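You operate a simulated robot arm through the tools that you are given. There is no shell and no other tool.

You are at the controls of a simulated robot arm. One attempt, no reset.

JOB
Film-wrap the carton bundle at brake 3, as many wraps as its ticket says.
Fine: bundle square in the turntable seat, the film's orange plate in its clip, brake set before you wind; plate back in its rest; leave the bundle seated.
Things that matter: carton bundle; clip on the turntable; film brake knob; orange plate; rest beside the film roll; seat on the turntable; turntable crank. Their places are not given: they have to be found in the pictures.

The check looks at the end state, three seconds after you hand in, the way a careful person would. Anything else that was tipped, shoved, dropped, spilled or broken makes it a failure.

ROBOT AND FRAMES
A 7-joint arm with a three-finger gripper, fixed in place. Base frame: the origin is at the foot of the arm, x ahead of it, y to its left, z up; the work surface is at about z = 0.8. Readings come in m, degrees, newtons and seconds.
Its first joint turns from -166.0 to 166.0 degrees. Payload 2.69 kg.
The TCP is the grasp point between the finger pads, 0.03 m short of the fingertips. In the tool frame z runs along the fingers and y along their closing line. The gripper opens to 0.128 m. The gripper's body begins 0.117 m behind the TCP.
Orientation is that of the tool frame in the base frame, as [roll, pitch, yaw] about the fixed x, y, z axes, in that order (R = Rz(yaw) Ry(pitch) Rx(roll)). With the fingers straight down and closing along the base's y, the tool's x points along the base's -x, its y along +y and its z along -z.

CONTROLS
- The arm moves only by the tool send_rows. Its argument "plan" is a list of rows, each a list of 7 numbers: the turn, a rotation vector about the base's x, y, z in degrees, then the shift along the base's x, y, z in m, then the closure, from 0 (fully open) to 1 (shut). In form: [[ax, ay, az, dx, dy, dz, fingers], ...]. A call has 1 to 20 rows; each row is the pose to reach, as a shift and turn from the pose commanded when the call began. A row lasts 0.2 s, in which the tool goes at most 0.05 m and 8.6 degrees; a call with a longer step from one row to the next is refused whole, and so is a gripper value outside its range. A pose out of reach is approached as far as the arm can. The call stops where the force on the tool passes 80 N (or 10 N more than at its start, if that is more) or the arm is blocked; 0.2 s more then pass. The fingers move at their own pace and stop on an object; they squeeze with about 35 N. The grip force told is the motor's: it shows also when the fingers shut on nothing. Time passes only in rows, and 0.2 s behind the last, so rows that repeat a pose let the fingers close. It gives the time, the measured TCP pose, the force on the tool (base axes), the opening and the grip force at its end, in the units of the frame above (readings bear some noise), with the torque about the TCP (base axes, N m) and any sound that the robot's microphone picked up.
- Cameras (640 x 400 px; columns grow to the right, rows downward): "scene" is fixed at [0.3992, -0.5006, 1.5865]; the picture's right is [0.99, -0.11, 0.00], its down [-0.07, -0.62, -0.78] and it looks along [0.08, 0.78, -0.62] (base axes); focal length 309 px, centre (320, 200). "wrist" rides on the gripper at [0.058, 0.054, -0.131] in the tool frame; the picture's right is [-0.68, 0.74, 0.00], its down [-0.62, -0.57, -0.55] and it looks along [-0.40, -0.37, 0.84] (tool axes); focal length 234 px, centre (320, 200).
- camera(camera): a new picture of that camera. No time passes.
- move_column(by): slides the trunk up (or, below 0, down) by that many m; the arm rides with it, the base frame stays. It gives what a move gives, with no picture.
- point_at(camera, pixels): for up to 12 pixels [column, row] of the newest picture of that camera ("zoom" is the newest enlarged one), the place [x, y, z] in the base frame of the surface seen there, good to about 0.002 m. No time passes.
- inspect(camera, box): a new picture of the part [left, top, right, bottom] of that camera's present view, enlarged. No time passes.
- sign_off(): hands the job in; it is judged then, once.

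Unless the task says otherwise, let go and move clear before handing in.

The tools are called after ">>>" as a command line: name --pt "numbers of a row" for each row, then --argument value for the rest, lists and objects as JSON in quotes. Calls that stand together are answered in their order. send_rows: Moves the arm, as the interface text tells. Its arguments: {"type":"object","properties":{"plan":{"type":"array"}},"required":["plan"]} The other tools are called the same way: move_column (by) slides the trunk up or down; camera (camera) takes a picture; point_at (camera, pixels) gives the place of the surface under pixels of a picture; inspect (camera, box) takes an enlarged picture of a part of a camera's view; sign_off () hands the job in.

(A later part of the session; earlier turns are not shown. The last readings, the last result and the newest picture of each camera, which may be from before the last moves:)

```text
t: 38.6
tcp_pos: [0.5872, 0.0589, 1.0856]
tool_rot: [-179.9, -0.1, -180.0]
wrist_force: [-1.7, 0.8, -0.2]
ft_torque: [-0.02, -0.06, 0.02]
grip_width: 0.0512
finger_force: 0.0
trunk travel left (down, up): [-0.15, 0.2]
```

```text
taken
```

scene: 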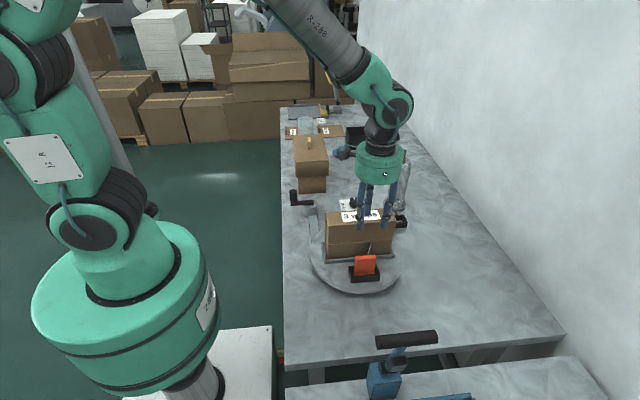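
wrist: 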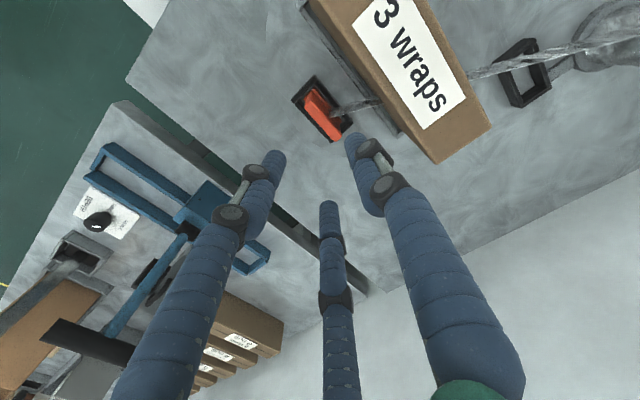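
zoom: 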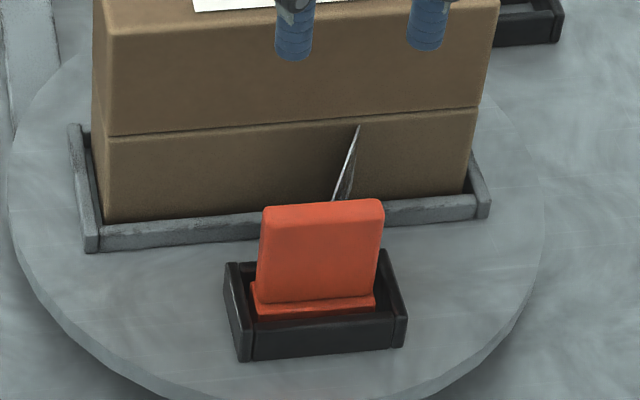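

The plate stands in the clip and the bundle is untouched. Next is the brake knob: I'll fly over at z≈1.09 and stop at about (0.573, 0.482, 1.0) to look at it.

>>> send_rows --pt "0 0 0 0 0.045 0.01 0.6" --pt "0 0 0 0 0.09 0.01 0.6" --pt "0 0 0 0 0.135 0.01 0.6" --pt "0 0 0 0 0.18 0.01 0.6" --pt "0 0 0 -0.002 0.225 0.01 0.6" --pt "0 0 0 -0.004 0.27 0.01 0.6" --pt "0 0 0 -0.008 0.315 0.0 0.6" --pt "0 0 0 -0.01 0.36 -0.02 0.6" --pt "0 0 0 -0.014 0.4 -0.045 0.6" --pt "0 0 0 -0.014 0.423 -0.085 0.6" --pt "0 0 0 -0.014 0.423 -0.085 0.6"

>>> inspect --camera "wrist" --box '[240, 100, 400, 250]'

>>> camera --camera "wrist"

```text
t: 41.0
tcp_pos: [0.5747, 0.4825, 1.0002]
tool_rot: [-179.9, -0.1, -180.0]
wrist_force: [0.1, -0.1, 0.0]
ft_torque: [-0.04, 0.02, -0.04]
grip_width: 0.0514
finger_force: 0.0
trunk travel left (down, up): [-0.15, 0.2]
```

```text
2.67 times, centred on (320, 175) of wrist
```

zoom: 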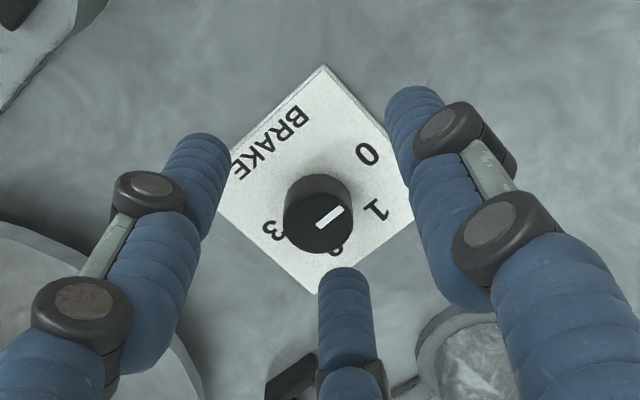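

```text
taken
```

wrist: 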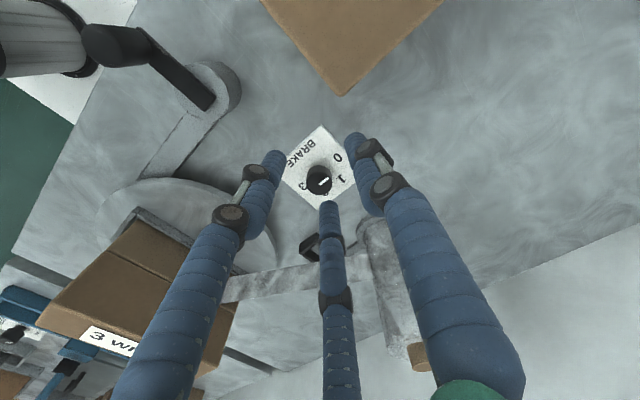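

I'll measure the knob's top face and pointer in the zoom ((318,218) centre, pointer (318,226)→(343,207)).

>>> point_at --camera "zoom" --pixels '[[318, 220], [290, 225], [348, 215], [315, 248], [330, 190], [342, 208], [318, 226], [300, 240], [340, 238], [300, 195], [290, 195], [320, 260]]'

>>> point_at --camera "zoom" --pixels '[[366, 154], [376, 211], [273, 232], [338, 250], [322, 68], [304, 290], [412, 195], [235, 175]]'

```text
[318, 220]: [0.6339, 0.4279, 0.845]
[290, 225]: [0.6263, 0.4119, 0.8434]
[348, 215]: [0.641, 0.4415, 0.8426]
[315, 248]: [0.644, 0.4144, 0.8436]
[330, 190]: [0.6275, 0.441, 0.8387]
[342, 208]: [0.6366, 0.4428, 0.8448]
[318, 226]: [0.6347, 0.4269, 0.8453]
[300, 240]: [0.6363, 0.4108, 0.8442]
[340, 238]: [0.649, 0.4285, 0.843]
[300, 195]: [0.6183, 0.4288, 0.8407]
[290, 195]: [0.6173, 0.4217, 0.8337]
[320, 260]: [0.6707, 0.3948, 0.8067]
```

```text
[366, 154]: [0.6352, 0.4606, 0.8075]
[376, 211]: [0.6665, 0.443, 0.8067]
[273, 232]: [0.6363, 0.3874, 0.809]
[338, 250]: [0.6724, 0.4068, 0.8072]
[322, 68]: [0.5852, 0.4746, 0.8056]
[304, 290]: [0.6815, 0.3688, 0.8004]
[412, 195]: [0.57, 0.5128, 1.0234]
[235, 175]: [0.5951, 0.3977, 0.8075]
```

The knob's axis is at about (0.635, 0.425) with a 17.5 mm radius and top at z 0.844. I'll centre over it at z≈0.95 while turning the hand +60° so I have room to turn clockwise through 1 and 2 to 3.

>>> send_rows --pt "0 0 8.5 0.01 -0.01 0 0.5" --pt "0 0 17 0.02 -0.02 0 0.5" --pt "0 0 25.5 0.03 -0.03 0 0.5" --pt "0 0 34 0.04 -0.04 -0.01 0.5" --pt "0 0 42.5 0.05 -0.05 -0.02 0.5" --pt "0 0 51 0.0601 -0.0575 -0.035 0.5" --pt "0 0 59.5 0.0601 -0.0575 -0.05 0.5" --pt "0 0 60 0.0601 -0.0575 -0.05 0.5" --pt "0 0 60 0.0601 -0.0575 -0.05 0.5"

>>> camera --camera "wrist"

>>> inspect --camera "scene" --box '[300, 130, 420, 230]'

```text
t: 43.0
tcp_pos: [0.6338, 0.4236, 0.9516]
tool_rot: [-179.8, 0.0, -120.0]
wrist_force: [-1.1, 0.6, 0.1]
ft_torque: [0.01, 0.01, 0.03]
grip_width: 0.064
finger_force: 0.1
trunk travel left (down, up): [-0.15, 0.2]
```

```text
taken
```

wrist: 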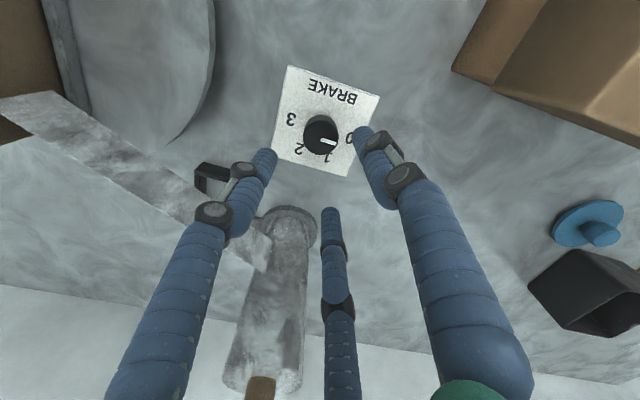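

```text
4.00 times, centred on (360, 180) of scene
```

zoom: 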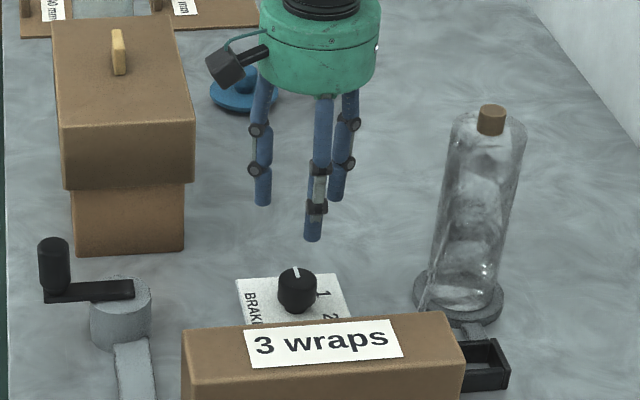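

The hand is centred over the knob with clearance to the roll and the lidded box. I'll lower to z≈0.846 and close on the knob.

>>> send_rows --pt "0 0 0 0.001 0.001 -0.03 0.5" --pt "0 0 0 0.001 0.001 -0.06 0.5" --pt "0 0 0 0.001 0.001 -0.08 0.5" --pt "0 0 0 0.001 0.001 -0.095 0.5" --pt "0 0 0 0.001 0.001 -0.105 0.5" --pt "0 0 0 0.001 0.001 -0.105 0.6" --pt "0 0 0 0.001 0.001 -0.105 0.68" --pt "0 0 0 0.001 0.001 -0.105 0.75" --pt "0 0 0 0.001 0.001 -0.105 1" --pt "0 0 0 0.001 0.001 -0.105 1"

>>> camera --camera "wrist"

>>> inspect --camera "scene" --box '[300, 130, 420, 230]'

```text
t: 45.2
tcp_pos: [0.6347, 0.4247, 0.8458]
tool_rot: [-179.9, 0.0, -120.0]
wrist_force: [4.7, -3.8, -2.3]
ft_torque: [-0.17, -0.2, 0.0]
grip_width: 0.0369
finger_force: 44.6
trunk travel left (down, up): [-0.15, 0.2]
```

```text
taken
```

wrist: 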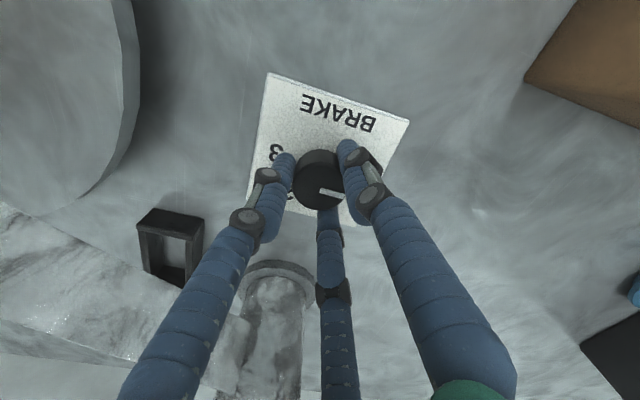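

```text
4.00 times, centred on (360, 180) of scene
```

zoom: 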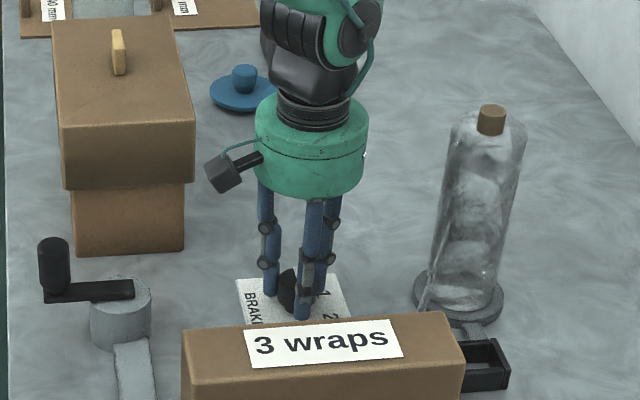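

The knob is gripped (0.0369 opening, side forces under 5 N). I'll turn clockwise 60° first and see whether the pointer follows to "1".

>>> send_rows --pt "0 0 -7.5 0 0 0 1" --pt "0 0 -15 0 0 0 1" --pt "0 0 -22.5 0 0 0 1" --pt "0 0 -30 0 0 0 1" --pt "0 0 -37.5 0 0 0 1" --pt "0 0 -45 0 0 0 1" --pt "0 0 -52.5 0 0 0 1" --pt "0 0 -60 0 0 0 1" --pt "0 0 -60 0 0 0 1"

>>> inspect --camera "wrist" --box '[230, 80, 410, 240]'

>>> inspect --camera "scene" --box '[340, 185, 370, 215]'

```text
t: 47.2
tcp_pos: [0.6346, 0.4251, 0.846]
tool_rot: [-179.8, -0.1, 179.9]
wrist_force: [2.4, -5.2, -2.8]
ft_torque: [-0.15, 0.02, 0.04]
grip_width: 0.037
finger_force: 45.2
trunk travel left (down, up): [-0.15, 0.2]
```

```text
2.50 times, centred on (320, 160) of wrist
```

zoom: 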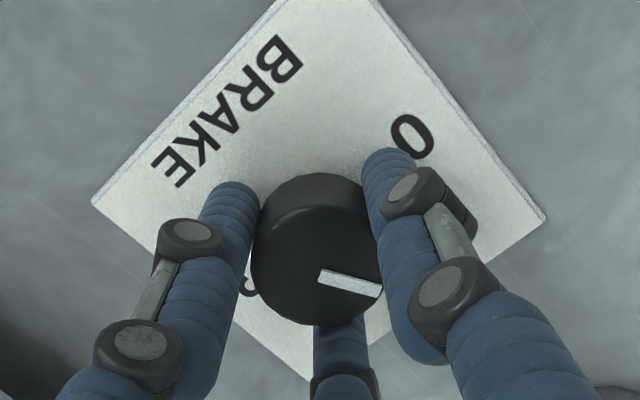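

```text
13.33 times, centred on (355, 200) of scene
```

zoom: 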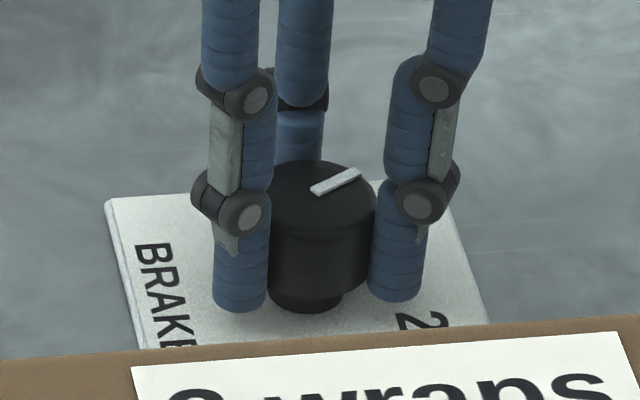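

The pointer turned with the hand and now points at "1". I'll turn another 60° clockwise to "2".

>>> send_rows --pt "0 0 -7.5 0 0 0 1" --pt "0 0 -15 0 0 0 1" --pt "0 0 -22.5 0 0 0 1" --pt "0 0 -30 0 0 0 1" --pt "0 0 -37.5 0 0 0 1" --pt "0 0 -45 0 0 0 1" --pt "0 0 -52.5 0 0 0 1" --pt "0 0 -60 0 0 0 1" --pt "0 0 -60 0 0 0 1"

>>> inspect --camera "scene" --box '[340, 185, 370, 215]'

>>> camera --camera "scene"

```text
t: 49.2
tcp_pos: [0.6351, 0.4249, 0.8457]
tool_rot: [-179.9, -0.2, 119.9]
wrist_force: [4.5, -2.8, -6.8]
ft_torque: [-0.07, -0.18, -0.02]
grip_width: 0.0371
finger_force: 44.5
trunk travel left (down, up): [-0.15, 0.2]
```

```text
13.33 times, centred on (355, 200) of scene
```

zoom: 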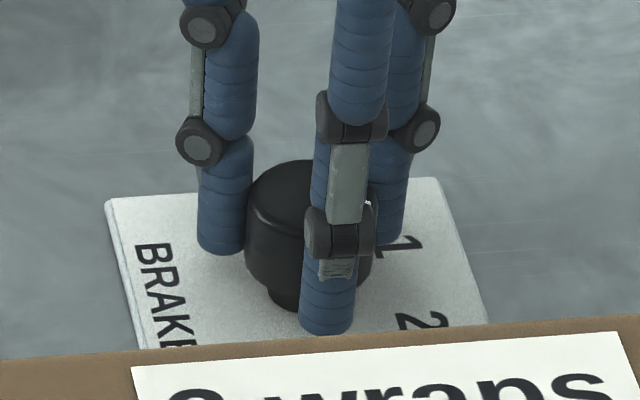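

```text
taken
```

scene: 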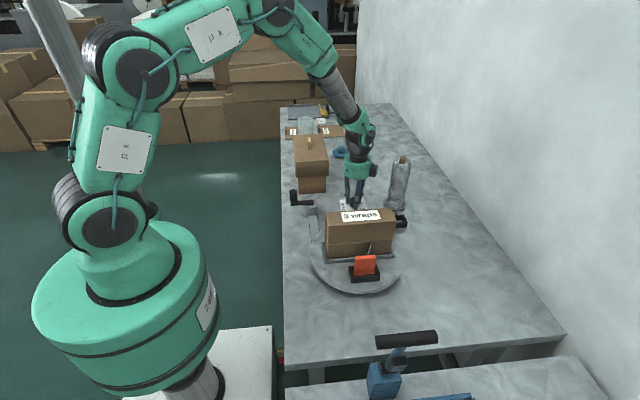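

The arm reached the -60° turn, so the knob should be at "2". I'll turn the last 60° to "3".

>>> send_rows --pt "0 0 -7.5 0 0 0 1" --pt "0 0 -15 0 0 0 1" --pt "0 0 -22.5 0 0 0 1" --pt "0 0 -30 0 0 0 1" --pt "0 0 -37.5 0 0 0 1" --pt "0 0 -45 0 0 0 1" --pt "0 0 -52.5 0 0 0 1" --pt "0 0 -60 0 0 0 1" --pt "0 0 -60 0 0 0 1"

>>> inspect --camera "scene" --box '[340, 185, 370, 215]'

>>> camera --camera "wrist"

```text
t: 51.2
tcp_pos: [0.6356, 0.4251, 0.8457]
tool_rot: [-179.9, 0.0, 60.0]
wrist_force: [1.8, 5.1, -6.6]
ft_torque: [0.06, 0.07, 0.46]
grip_width: 0.0369
finger_force: 45.6
trunk travel left (down, up): [-0.15, 0.2]
```

```text
13.33 times, centred on (355, 200) of scene
```

zoom: 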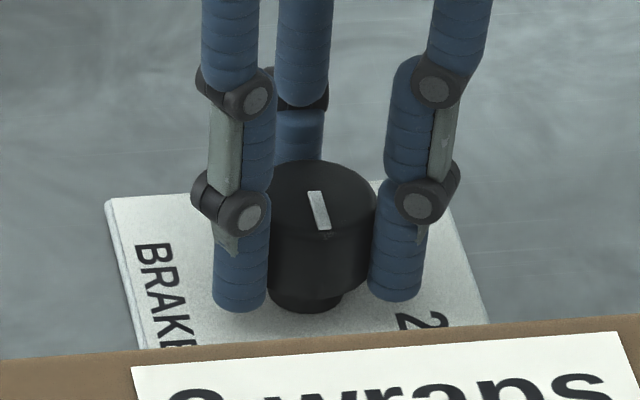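

```text
taken
```

wrist: 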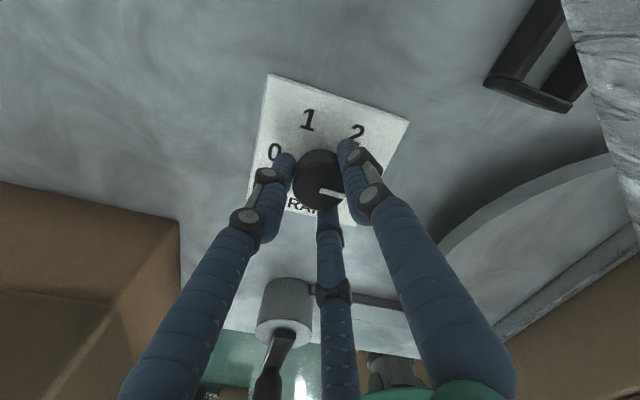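

The pointer now points toward -y, at "3". I'll verify its angle by measuring it.

>>> point_at --camera "zoom" --pixels '[[314, 195], [319, 210], [325, 227], [320, 165], [270, 195], [372, 190], [320, 232]]'

>>> inspect --camera "wrist" --box '[240, 70, 420, 230]'

>>> point_at --camera "zoom" --pixels '[[318, 185], [340, 193], [295, 175], [365, 215], [330, 175], [340, 205], [360, 180]]'

```text
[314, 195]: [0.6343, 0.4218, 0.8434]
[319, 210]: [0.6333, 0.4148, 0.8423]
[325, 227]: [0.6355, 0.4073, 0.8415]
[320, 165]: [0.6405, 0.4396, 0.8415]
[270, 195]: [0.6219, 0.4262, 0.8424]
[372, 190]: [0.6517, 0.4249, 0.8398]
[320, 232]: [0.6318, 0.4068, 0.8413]
```

```text
2.50 times, centred on (330, 150) of wrist
```

zoom: 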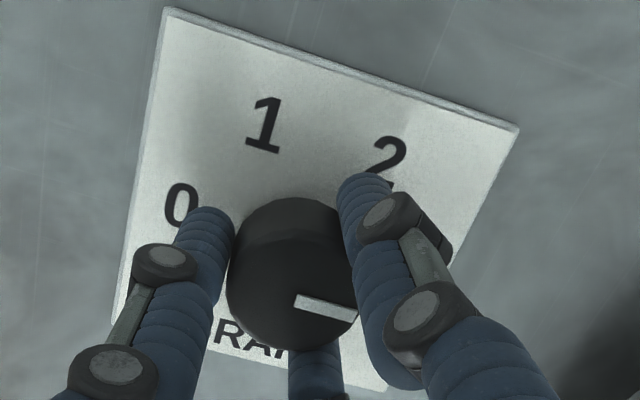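

```text
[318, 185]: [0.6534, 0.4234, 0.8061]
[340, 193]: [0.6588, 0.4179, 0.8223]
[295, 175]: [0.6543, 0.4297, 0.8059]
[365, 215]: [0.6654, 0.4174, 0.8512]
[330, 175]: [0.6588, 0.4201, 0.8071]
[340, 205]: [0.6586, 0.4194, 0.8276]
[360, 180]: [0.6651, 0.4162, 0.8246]
```

The pointer runs from (0.634, 0.422) to (0.6355, 0.407), i.e. straight at "3". I'll open, rise, and check it stays.

>>> send_rows --pt "0 0 0 0 0 0 0.8" --pt "0 0 0 0 0 0 0.5" --pt "0 0 0 0 0 0 0.5" --pt "0 0 0 0 0 0.02 0.5" --pt "0 0 0 0 0 0.06 0.5" --pt "0 0 0 0 0 0.1 0.5" --pt "0 0 0 0 0 0.15 0.5" --pt "0 0 0 0 0 0.2 0.5" --pt "0 0 0 0 0 0.2 0.5"

>>> inspect --camera "scene" --box '[340, 185, 370, 215]'

>>> camera --camera "wrist"

>>> camera --camera "scene"

```text
t: 53.2
tcp_pos: [0.6331, 0.4268, 1.0471]
tool_rot: [-180.0, -0.1, 60.1]
wrist_force: [-0.3, -0.4, 0.3]
ft_torque: [0.01, -0.05, -0.02]
grip_width: 0.064
finger_force: 0.1
trunk travel left (down, up): [-0.15, 0.2]
```

```text
13.33 times, centred on (355, 200) of scene
```

zoom: 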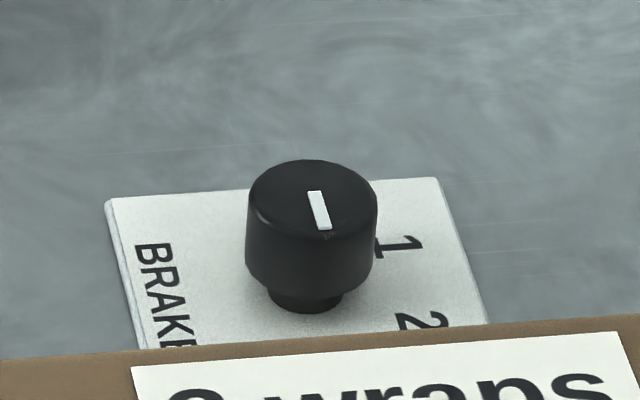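

```text
taken
```

wrist: 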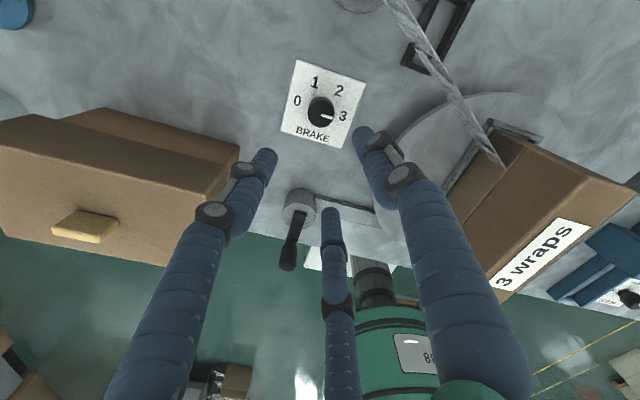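

```text
taken
```

scene: 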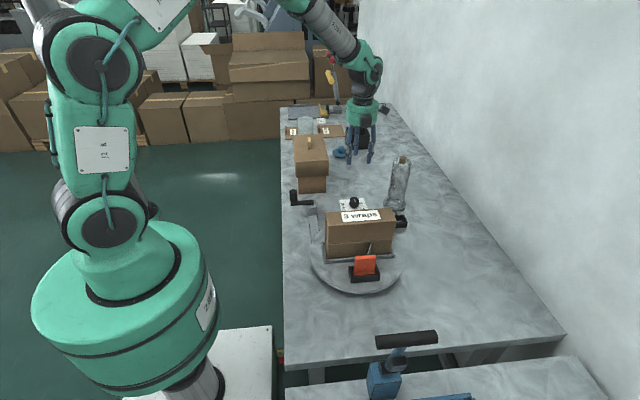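

In this view the dial reads upright with the pointer at "3", so the brake is set. Next is the crank: I'll look for direction marks and measure the hub, handle and neighbouring box.

>>> inspect --camera "scene" --box '[282, 180, 332, 220]'

>>> inspect --camera "wrist" --box '[260, 170, 380, 280]'

>>> inspect --camera "scene" --box '[280, 120, 340, 200]'

>>> point_at --camera "scene" --pixels '[[300, 182], [322, 180], [325, 160], [300, 168], [315, 145], [328, 150], [298, 150], [309, 141], [312, 168], [327, 170]]'

```text
10.00 times, centred on (307, 200) of scene
```

zoom: 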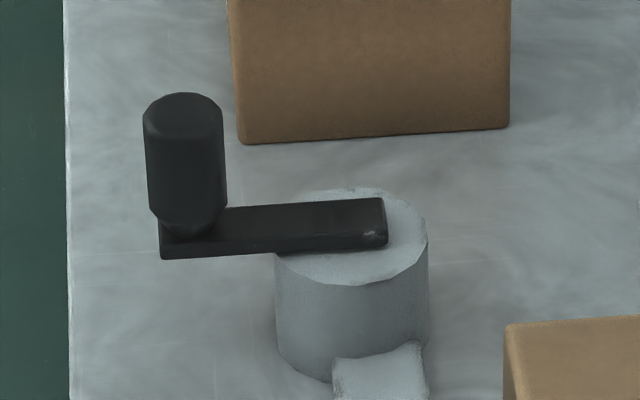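

```text
3.64 times, centred on (320, 225) of wrist
```

zoom: 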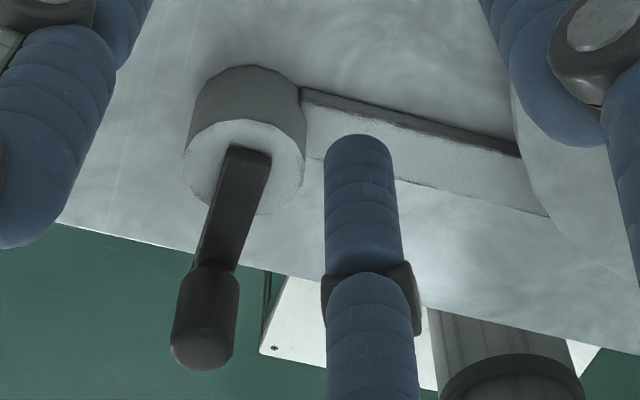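

```text
5.00 times, centred on (310, 160) of scene
```

zoom: 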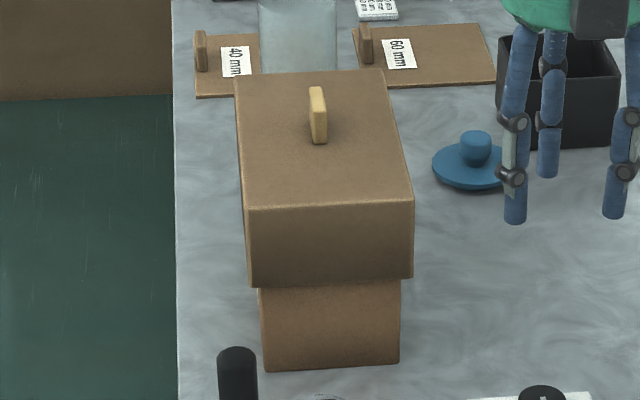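

```text
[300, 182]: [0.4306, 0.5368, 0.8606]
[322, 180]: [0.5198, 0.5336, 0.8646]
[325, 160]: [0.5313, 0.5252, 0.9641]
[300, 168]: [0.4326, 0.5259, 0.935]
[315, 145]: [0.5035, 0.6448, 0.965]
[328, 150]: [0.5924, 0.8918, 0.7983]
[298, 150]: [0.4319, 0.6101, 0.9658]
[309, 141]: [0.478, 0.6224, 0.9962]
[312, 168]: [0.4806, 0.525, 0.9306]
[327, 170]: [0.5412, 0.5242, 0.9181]
```

The lidded box's near face is at y≈0.525, so at the far side of the crank circle I need the fingers turned so none points to +y. I'll measure the handle and hub precisely.

>>> inspect --camera "scene" --box '[282, 180, 332, 220]'

>>> point_at --camera "zoom" --pixels '[[183, 105], [150, 150], [218, 150], [183, 150], [183, 190], [183, 125], [375, 235], [300, 225], [350, 195], [285, 260], [425, 240], [350, 270]]'

>>> inspect --camera "wrist" --box '[260, 170, 380, 280]'

>>> point_at --camera "zoom" --pixels '[[205, 350], [175, 330], [237, 310], [200, 290], [250, 155], [235, 200], [190, 160], [300, 165], [245, 125], [280, 200], [220, 250], [205, 315]]'

```text
10.00 times, centred on (307, 200) of scene
```

zoom: 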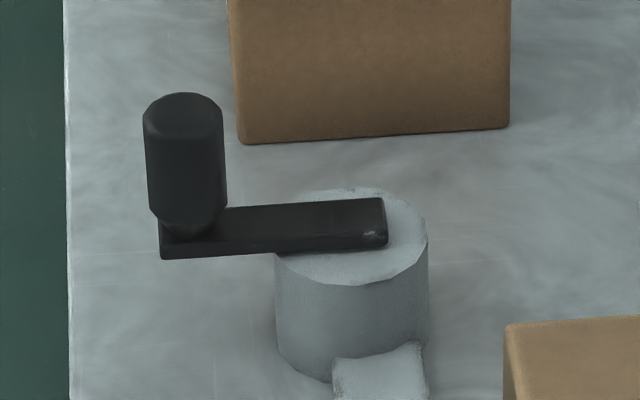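

```text
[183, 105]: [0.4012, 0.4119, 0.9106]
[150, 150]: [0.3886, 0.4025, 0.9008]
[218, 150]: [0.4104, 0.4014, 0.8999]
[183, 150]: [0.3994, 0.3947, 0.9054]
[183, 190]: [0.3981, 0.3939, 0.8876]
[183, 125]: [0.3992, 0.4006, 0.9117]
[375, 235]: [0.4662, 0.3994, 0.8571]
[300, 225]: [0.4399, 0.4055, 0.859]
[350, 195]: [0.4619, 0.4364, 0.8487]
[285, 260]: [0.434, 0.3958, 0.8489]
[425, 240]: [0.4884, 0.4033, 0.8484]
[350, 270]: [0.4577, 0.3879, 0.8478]
```

```text
3.64 times, centred on (320, 225) of wrist
```

zoom: 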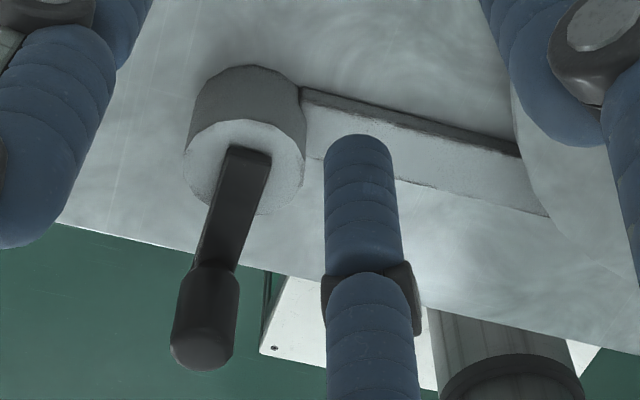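

```text
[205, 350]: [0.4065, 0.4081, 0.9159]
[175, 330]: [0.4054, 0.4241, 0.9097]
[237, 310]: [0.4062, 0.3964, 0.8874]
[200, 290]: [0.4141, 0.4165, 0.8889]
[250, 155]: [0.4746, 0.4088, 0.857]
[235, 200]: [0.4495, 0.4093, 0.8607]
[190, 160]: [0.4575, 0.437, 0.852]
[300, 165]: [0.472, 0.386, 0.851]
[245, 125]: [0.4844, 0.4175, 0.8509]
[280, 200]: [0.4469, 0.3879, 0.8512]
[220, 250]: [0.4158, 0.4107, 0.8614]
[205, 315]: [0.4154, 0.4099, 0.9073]
```

The handle axis is about (0.401, 0.409), top z 0.915, with the hub centre about (0.460, 0.4105) and a bar top at 0.861. I'll turn the hand +60° so a finger pair straddles the +y side, and go above the handle.

>>> send_rows --pt "0 0 7.5 -0.03 -0.002 0 0.5" --pt "0 0 15 -0.06 -0.004 0 0.5" --pt "0 0 22.5 -0.09 -0.006 0 0.5" --pt "0 0 30 -0.12 -0.008 0 0.5" --pt "0 0 37.5 -0.15 -0.01 0 0.5" --pt "0 0 45 -0.18 -0.013 -0.01 0.5" --pt "0 0 52.5 -0.21 -0.016 -0.025 0.5" --pt "0 0 60 -0.232 -0.018 -0.047 0.5" --pt "0 0 60 -0.232 -0.018 -0.047 0.5"

>>> camera --camera "wrist"

>>> camera --camera "scene"

```text
t: 55.2
tcp_pos: [0.4028, 0.4071, 0.9984]
tool_rot: [-179.9, 0.1, 120.1]
wrist_force: [-0.6, -0.4, -0.3]
ft_torque: [0.01, -0.03, 0.04]
grip_width: 0.0641
finger_force: 0.1
trunk travel left (down, up): [-0.15, 0.2]
```

```text
taken
```

wrist: 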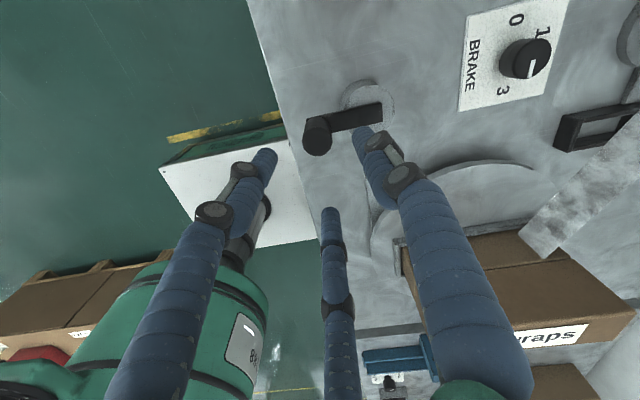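

```text
taken
```

scene: 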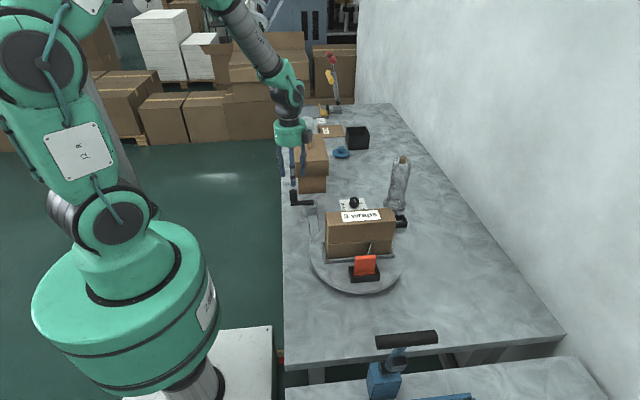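

>>> inspect --camera "wrist" --box '[270, 60, 420, 200]'

>>> point_at --camera "zoom" --pixels '[[192, 235], [165, 240], [215, 225], [188, 260], [190, 205], [330, 170], [370, 110], [280, 195], [320, 95], [385, 140], [300, 125], [250, 200]]'

```text
2.86 times, centred on (345, 130) of wrist
```

zoom: 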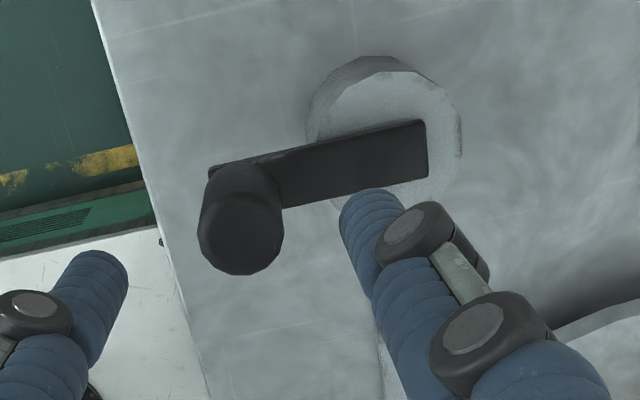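

```text
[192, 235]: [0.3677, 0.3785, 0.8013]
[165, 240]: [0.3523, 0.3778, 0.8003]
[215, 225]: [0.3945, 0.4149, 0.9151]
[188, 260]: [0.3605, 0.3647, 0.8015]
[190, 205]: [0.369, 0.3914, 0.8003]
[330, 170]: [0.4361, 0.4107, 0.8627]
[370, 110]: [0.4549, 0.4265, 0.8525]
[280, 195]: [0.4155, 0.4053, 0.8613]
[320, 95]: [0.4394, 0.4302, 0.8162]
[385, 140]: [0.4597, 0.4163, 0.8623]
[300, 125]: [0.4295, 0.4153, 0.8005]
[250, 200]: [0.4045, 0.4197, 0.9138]
```

I'll read the handle's top face around (242,235) and the hub's rim in the same zoom.

>>> point_at --camera "zoom" --pixels '[[242, 235], [204, 240], [279, 232], [240, 270], [240, 205], [262, 262], [355, 75], [420, 85], [458, 140], [440, 180], [320, 120], [420, 130]]'

```text
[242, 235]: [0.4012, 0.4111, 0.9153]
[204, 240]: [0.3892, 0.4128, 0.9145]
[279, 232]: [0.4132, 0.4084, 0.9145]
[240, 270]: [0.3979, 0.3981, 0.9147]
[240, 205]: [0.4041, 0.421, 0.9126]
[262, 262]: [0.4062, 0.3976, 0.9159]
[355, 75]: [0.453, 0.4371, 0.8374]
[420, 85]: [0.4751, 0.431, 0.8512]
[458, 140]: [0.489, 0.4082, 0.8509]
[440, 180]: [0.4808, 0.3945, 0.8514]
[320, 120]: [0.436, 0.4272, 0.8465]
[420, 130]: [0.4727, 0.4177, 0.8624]
```

The handle centre is (0.401, 0.410) with a radius of about 13.5 mm, and the crank radius is about 0.0595 m. I'll lower around the handle to TCP z≈0.898 and close on it to find its exact size.

>>> send_rows --pt "0 0 0 -0.0016 0.0027 -0.02 0.5" --pt "0 0 0 -0.0016 0.0027 -0.05 0.5" --pt "0 0 0 -0.0016 0.0027 -0.075 0.5" --pt "0 0 0 -0.0016 0.0027 -0.09 0.5" --pt "0 0 0 -0.0016 0.0027 -0.1005 0.5" --pt "0 0 0 -0.0016 0.0027 -0.1005 0.6" --pt "0 0 0 -0.0016 0.0027 -0.1005 0.7" --pt "0 0 0 -0.0016 0.0027 -0.1005 0.75" --pt "0 0 0 -0.0016 0.0027 -0.1005 0.8" --pt "0 0 0 -0.0016 0.0027 -0.1005 1" --pt "0 0 0 -0.0016 0.0027 -0.1005 1"

>>> camera --camera "wrist"

>>> inspect --camera "scene" --box '[260, 140, 340, 220]'

```text
t: 57.6
tcp_pos: [0.3993, 0.4108, 0.8976]
tool_rot: [-180.0, 0.0, 120.0]
wrist_force: [-12.5, 1.5, 0.8]
ft_torque: [-0.1, 0.43, 0.14]
grip_width: 0.0294
finger_force: 45.4
trunk travel left (down, up): [-0.15, 0.2]
```

```text
taken
```

wrist: 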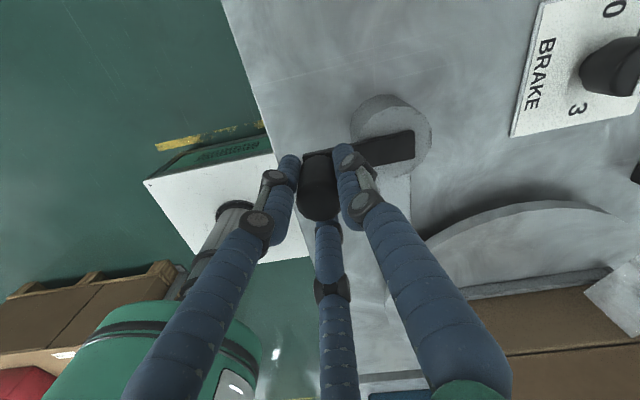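

```text
5.00 times, centred on (300, 180) of scene
```

zoom: 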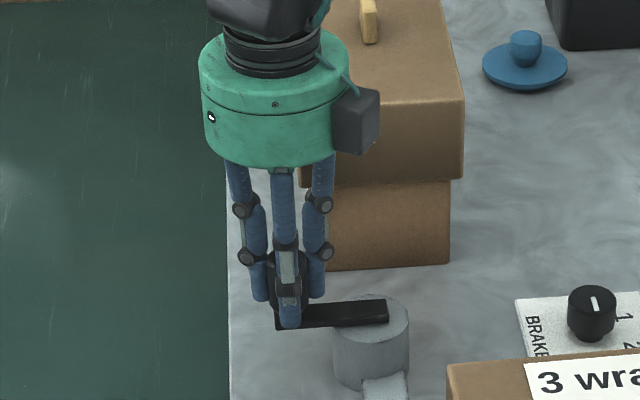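

The handle measures 29.4 mm across and its centre is near (0.3995, 0.4105). I'll loosen to a loose three-finger cage (32 mm) and test a 30° clockwise turn to see which way and how far the turntable goes.

>>> send_rows --pt "0 0 0 -0.0015 0.001 0 0.75" --pt "0 0 0 -0.0015 0.001 0 0.75" --pt "0 0 0 -0.0012 0.0062 0 0.75" --pt "0 0 0 -0.0006 0.0115 0 0.75" --pt "0 0 0 0.0006 0.0167 0 0.75" --pt "0 0 0 0.0021 0.0217 0 0.75" --pt "0 0 0 0.0042 0.0266 0 0.75" --pt "0 0 0 0.0066 0.0313 0 0.75" --pt "0 0 0 0.0066 0.0313 0 0.75"

>>> camera --camera "wrist"

>>> camera --camera "scene"

>>> inspect --camera "scene" --box '[280, 170, 440, 300]'

```text
t: 59.6
tcp_pos: [0.4088, 0.4417, 0.8978]
tool_rot: [-180.0, -0.2, 120.0]
wrist_force: [-0.7, 0.5, -0.2]
ft_torque: [-0.01, 0.0, -0.03]
grip_width: 0.0322
finger_force: 0.1
trunk travel left (down, up): [-0.15, 0.2]
```

```text
taken
```

wrist: 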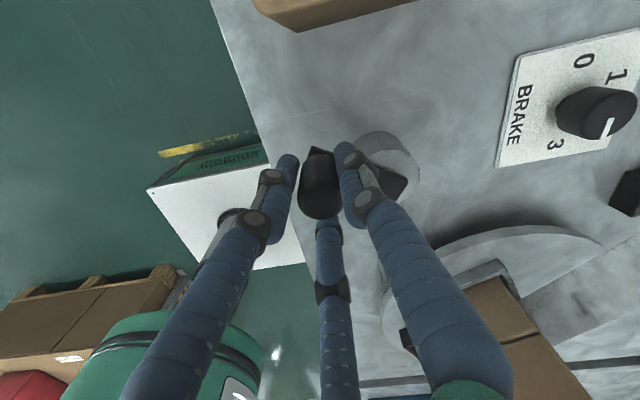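

```text
taken
```

scene: 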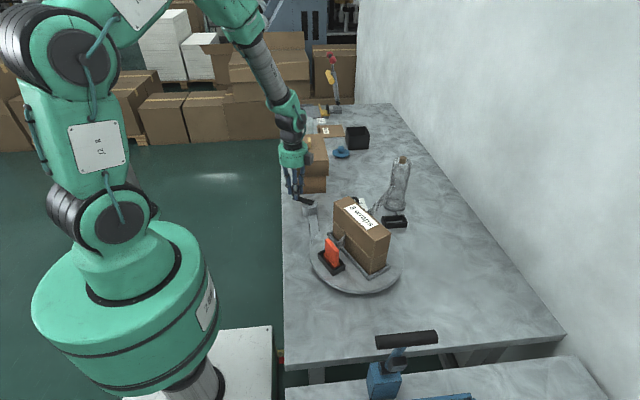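

```text
3.08 times, centred on (360, 235) of scene
```

zoom: 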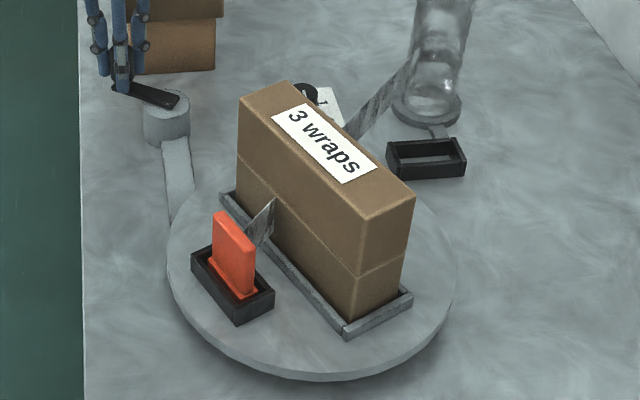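

The turntable turned clockwise with the crank, pulling the film (plate now at about (333,255)), and nothing else moved. I'll measure how far it turned.

>>> point_at --camera "zoom" --pixels '[[244, 100], [288, 86], [408, 197], [362, 217], [250, 110], [355, 212], [215, 258], [262, 292], [220, 215], [248, 240], [150, 92], [130, 90]]'

```text
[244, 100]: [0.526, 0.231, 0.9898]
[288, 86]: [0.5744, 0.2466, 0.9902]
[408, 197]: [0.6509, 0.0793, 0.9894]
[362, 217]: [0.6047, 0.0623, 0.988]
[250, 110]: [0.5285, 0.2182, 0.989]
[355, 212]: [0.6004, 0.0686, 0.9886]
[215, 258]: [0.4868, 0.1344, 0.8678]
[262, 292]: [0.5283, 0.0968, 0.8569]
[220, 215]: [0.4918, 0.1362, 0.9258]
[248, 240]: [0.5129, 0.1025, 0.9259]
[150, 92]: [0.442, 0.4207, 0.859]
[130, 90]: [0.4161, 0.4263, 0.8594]
```

The bundle's long axis turned about 65° for about 31° of crank, so the table is geared at about 2:1: three wraps should be about 1.5 crank turns, not three. I'll crank on to half a turn (180°) and check the ratio there.

>>> send_rows --pt "0 0 0 0.0044 0.0065 0 0.75" --pt "0 0 0 0.0096 0.0125 0 0.75" --pt "0 0 0 0.0156 0.0177 0 0.75" --pt "0 0 0 0.02215 0.0221 0 0.75" --pt "0 0 0 0.02925 0.0256 0 0.75" --pt "0 0 0 0.03674 0.02814 0 0.75" --pt "0 0 0 0.0445 0.02968 0 0.75" --pt "0 0 0 0.0524 0.0302 0 0.75" --pt "0 0 0 0.0603 0.02968 0 0.75" --pt "0 0 0 0.06806 0.02814 0 0.75" --pt "0 0 0 0.07555 0.0256 0 0.75" --pt "0 0 0 0.08265 0.0221 0 0.75"

>>> camera --camera "scene"

>>> inspect --camera "scene" --box '[280, 170, 440, 300]'

```text
t: 62.2
tcp_pos: [0.4888, 0.4562, 0.8963]
tool_rot: [-179.4, 0.1, 120.0]
wrist_force: [6.0, -2.9, -0.3]
ft_torque: [0.33, 0.49, -0.01]
grip_width: 0.0349
finger_force: 2.7
trunk travel left (down, up): [-0.15, 0.2]
```

```text
taken
```

scene: 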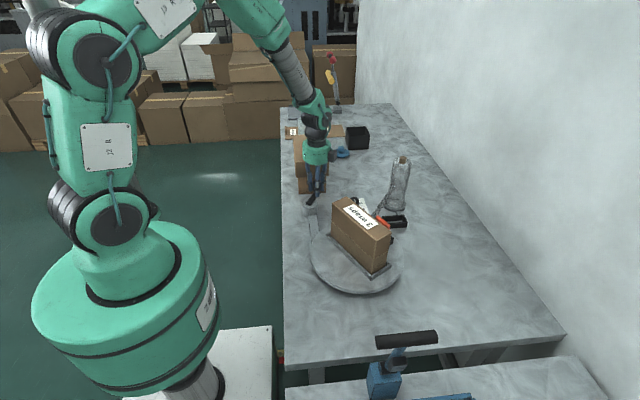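

```text
3.08 times, centred on (360, 235) of scene
```

zoom: 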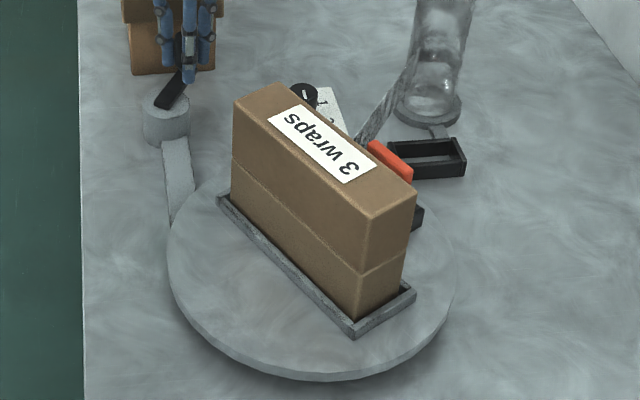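

The table has turned on by about half a turn more (label now upside down, plate at about (390,165) in the zoom). The TCP is about 7 mm off my commanded circle with light force, so I'll measure the bundle angle and the true handle position.

>>> point_at --camera "zoom" --pixels '[[240, 102], [278, 88], [410, 195], [364, 217], [252, 112], [355, 212], [160, 100], [175, 85], [185, 75], [390, 150], [375, 145], [405, 165]]'

>>> camera --camera "wrist"

>>> inspect --camera "scene" --box '[285, 160, 345, 210]'

```text
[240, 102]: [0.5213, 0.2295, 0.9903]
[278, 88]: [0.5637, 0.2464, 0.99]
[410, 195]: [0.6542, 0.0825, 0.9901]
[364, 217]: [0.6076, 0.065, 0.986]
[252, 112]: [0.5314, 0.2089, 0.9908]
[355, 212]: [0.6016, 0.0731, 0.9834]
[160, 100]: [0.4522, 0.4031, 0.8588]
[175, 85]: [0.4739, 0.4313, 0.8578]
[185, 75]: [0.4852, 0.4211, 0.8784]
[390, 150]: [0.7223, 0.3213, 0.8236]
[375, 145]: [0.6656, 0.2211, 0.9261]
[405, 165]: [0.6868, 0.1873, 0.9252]
```

```text
taken
```

wrist: 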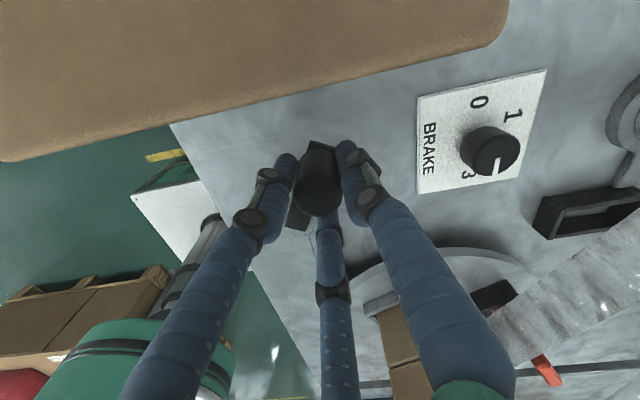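

```text
8.00 times, centred on (315, 185) of scene
```

zoom: 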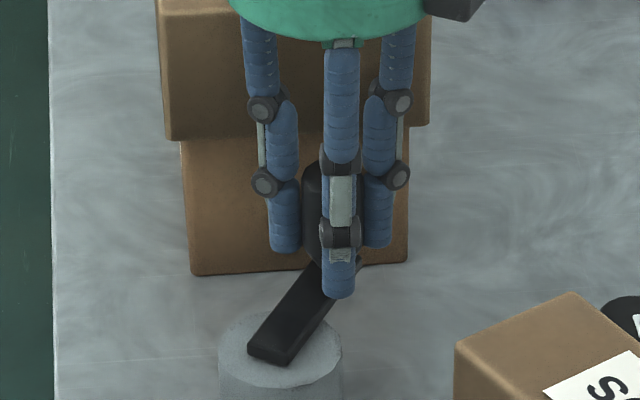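

The bundle's axis now gives 242° of table turn, a consistent 2:1 ratio. The fit of my measured positions puts the true crank circle at centre (0.4573, 0.4083) with a radius of 0.058 and start angle 177.7°. I'll continue on this corrected circle to θ = -77.5°.

>>> send_rows --pt "0 0 0 0.00413 -0.01047 0 0.75" --pt "0 0 0 0.00961 -0.01572 0 0.75" --pt "0 0 0 0.01436 -0.02163 0 0.75" --pt "0 0 0 0.0183 -0.02812 0 0.75" --pt "0 0 0 0.02135 -0.03506 0 0.75" --pt "0 0 0 0.02348 -0.04235 0 0.75" --pt "0 0 0 0.02463 -0.04984 0 0.75" --pt "0 0 0 0.02479 -0.05743 0 0.75" --pt "0 0 0 0.02397 -0.06497 0 0.75" --pt "0 0 0 0.02216 -0.07234 0 0.75" --pt "0 0 0 0.01942 -0.07941 0 0.75" --pt "0 0 0 0.01577 -0.08606 0 0.75" --pt "0 0 0 0.01128 -0.09218 0 0.75" --pt "0 0 0 0.00603 -0.09766 0 0.75" --pt "0 0 0 0.00012 -0.10241 0 0.75" --pt "0 0 0 -0.00637 -0.10635 0 0.75" --pt "0 0 0 -0.01331 -0.1094 0 0.75" --pt "0 0 0 -0.0206 -0.11153 0 0.75" --pt "0 0 0 -0.0206 -0.11153 0 0.75"

>>> camera --camera "scene"

>>> inspect --camera "scene" --box '[280, 170, 440, 300]'

```text
t: 65.3
tcp_pos: [0.507, 0.3657, 0.8993]
tool_rot: [179.4, -0.2, 119.7]
wrist_force: [51.5, -20.8, -10.0]
ft_torque: [-0.43, -1.23, -1.51]
grip_width: 0.0549
finger_force: 16.8
trunk travel left (down, up): [-0.15, 0.2]
stopped in row 15: the force on the tool passed its limit at 85 N (the readings are from after the stop); the commanded pose is now the measured one
```

```text
taken
```

scene: 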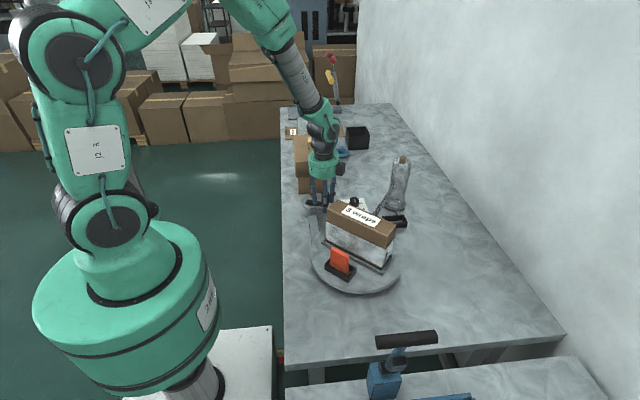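

```text
3.08 times, centred on (360, 235) of scene
```

zoom: 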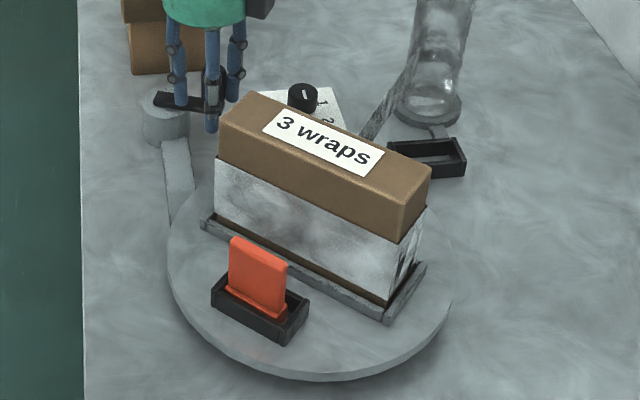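

The call stopped at 85 N with the fingers forced open to 55 mm. The handle seems to be wedging out of my cage while the table has just passed one full wrap (film now shows round the bundle). I'll look at the crank before doing anything.

>>> inspect --camera "scene" --box '[290, 165, 370, 225]'

>>> point_at --camera "zoom" --pixels '[[128, 205], [160, 215], [200, 215], [230, 195], [265, 180], [285, 180], [275, 160], [300, 190], [120, 245], [195, 250], [285, 200], [175, 230]]'

>>> camera --camera "wrist"

```text
6.67 times, centred on (330, 195) of scene
```

zoom: 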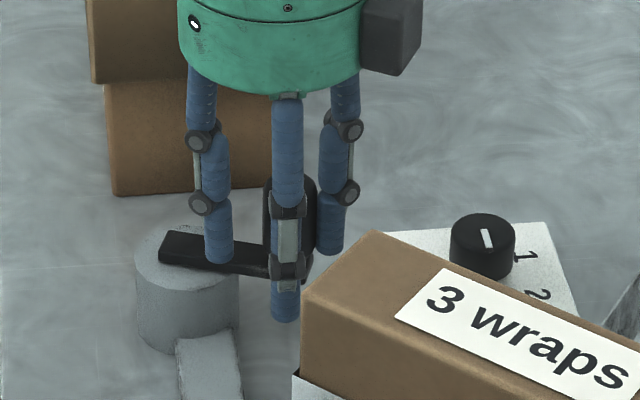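

```text
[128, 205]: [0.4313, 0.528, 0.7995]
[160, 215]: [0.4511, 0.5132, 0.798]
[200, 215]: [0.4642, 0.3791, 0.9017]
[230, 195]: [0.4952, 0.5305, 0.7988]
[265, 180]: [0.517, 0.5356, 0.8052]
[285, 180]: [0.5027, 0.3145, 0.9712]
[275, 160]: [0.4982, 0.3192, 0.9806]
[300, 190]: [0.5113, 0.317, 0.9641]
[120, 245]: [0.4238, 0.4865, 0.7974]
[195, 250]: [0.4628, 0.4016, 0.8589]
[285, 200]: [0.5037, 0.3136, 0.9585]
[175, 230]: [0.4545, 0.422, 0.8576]
```

```text
taken
```

wrist: 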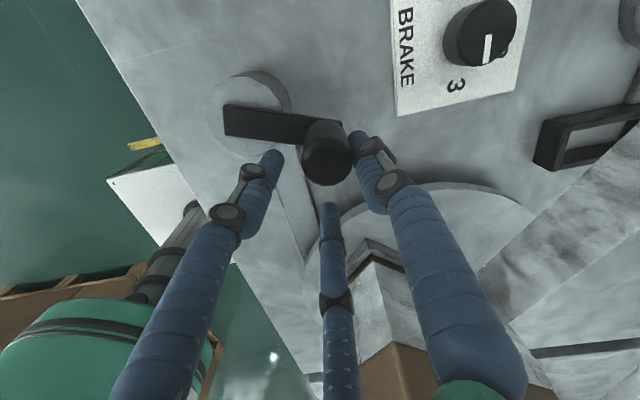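

>>> inspect --camera "wrist" --box '[200, 60, 400, 220]'

>>> point_at --camera "zoom" --pixels '[[310, 225], [282, 225], [345, 210], [315, 250], [305, 195], [330, 240], [80, 110], [230, 130], [150, 60], [60, 90], [200, 75], [140, 145]]'

>>> inspect --camera "scene" --box '[320, 190, 410, 280]'

>>> point_at --camera "zoom" --pixels '[[55, 110], [90, 65], [350, 165], [318, 215], [200, 110], [120, 90], [300, 165], [70, 110], [310, 205]]'

```text
2.50 times, centred on (300, 140) of wrist
```

zoom: 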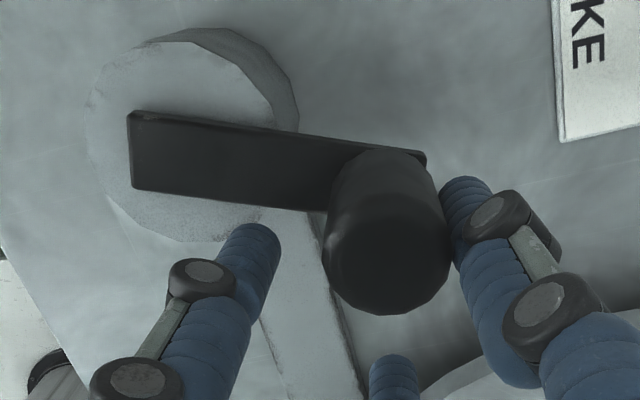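

```text
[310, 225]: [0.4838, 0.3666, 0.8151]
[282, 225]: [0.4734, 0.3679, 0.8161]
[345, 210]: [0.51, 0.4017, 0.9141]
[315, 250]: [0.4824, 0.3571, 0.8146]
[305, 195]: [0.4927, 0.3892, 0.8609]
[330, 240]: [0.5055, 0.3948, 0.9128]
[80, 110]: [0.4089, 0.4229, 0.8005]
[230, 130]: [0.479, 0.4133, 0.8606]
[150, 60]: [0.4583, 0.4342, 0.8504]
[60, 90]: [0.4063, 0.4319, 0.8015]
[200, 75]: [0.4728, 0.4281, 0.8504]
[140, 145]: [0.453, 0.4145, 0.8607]
```

```text
4.44 times, centred on (365, 235) of scene
```

zoom: 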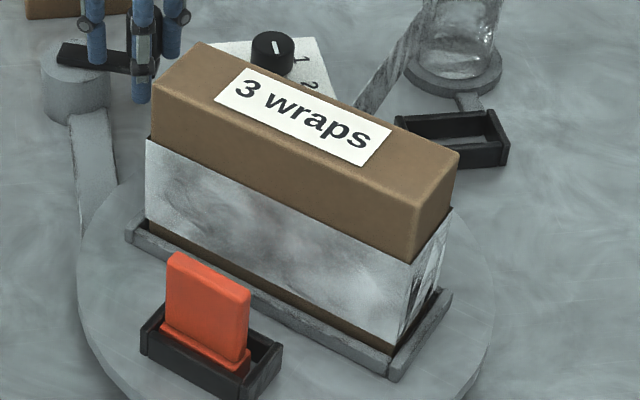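

```text
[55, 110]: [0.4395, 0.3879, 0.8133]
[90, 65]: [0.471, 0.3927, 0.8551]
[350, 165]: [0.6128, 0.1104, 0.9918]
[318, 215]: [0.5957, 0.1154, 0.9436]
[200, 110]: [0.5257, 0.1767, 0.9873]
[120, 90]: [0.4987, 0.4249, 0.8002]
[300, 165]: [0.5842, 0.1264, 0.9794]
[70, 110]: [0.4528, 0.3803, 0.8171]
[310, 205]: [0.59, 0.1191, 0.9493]
```

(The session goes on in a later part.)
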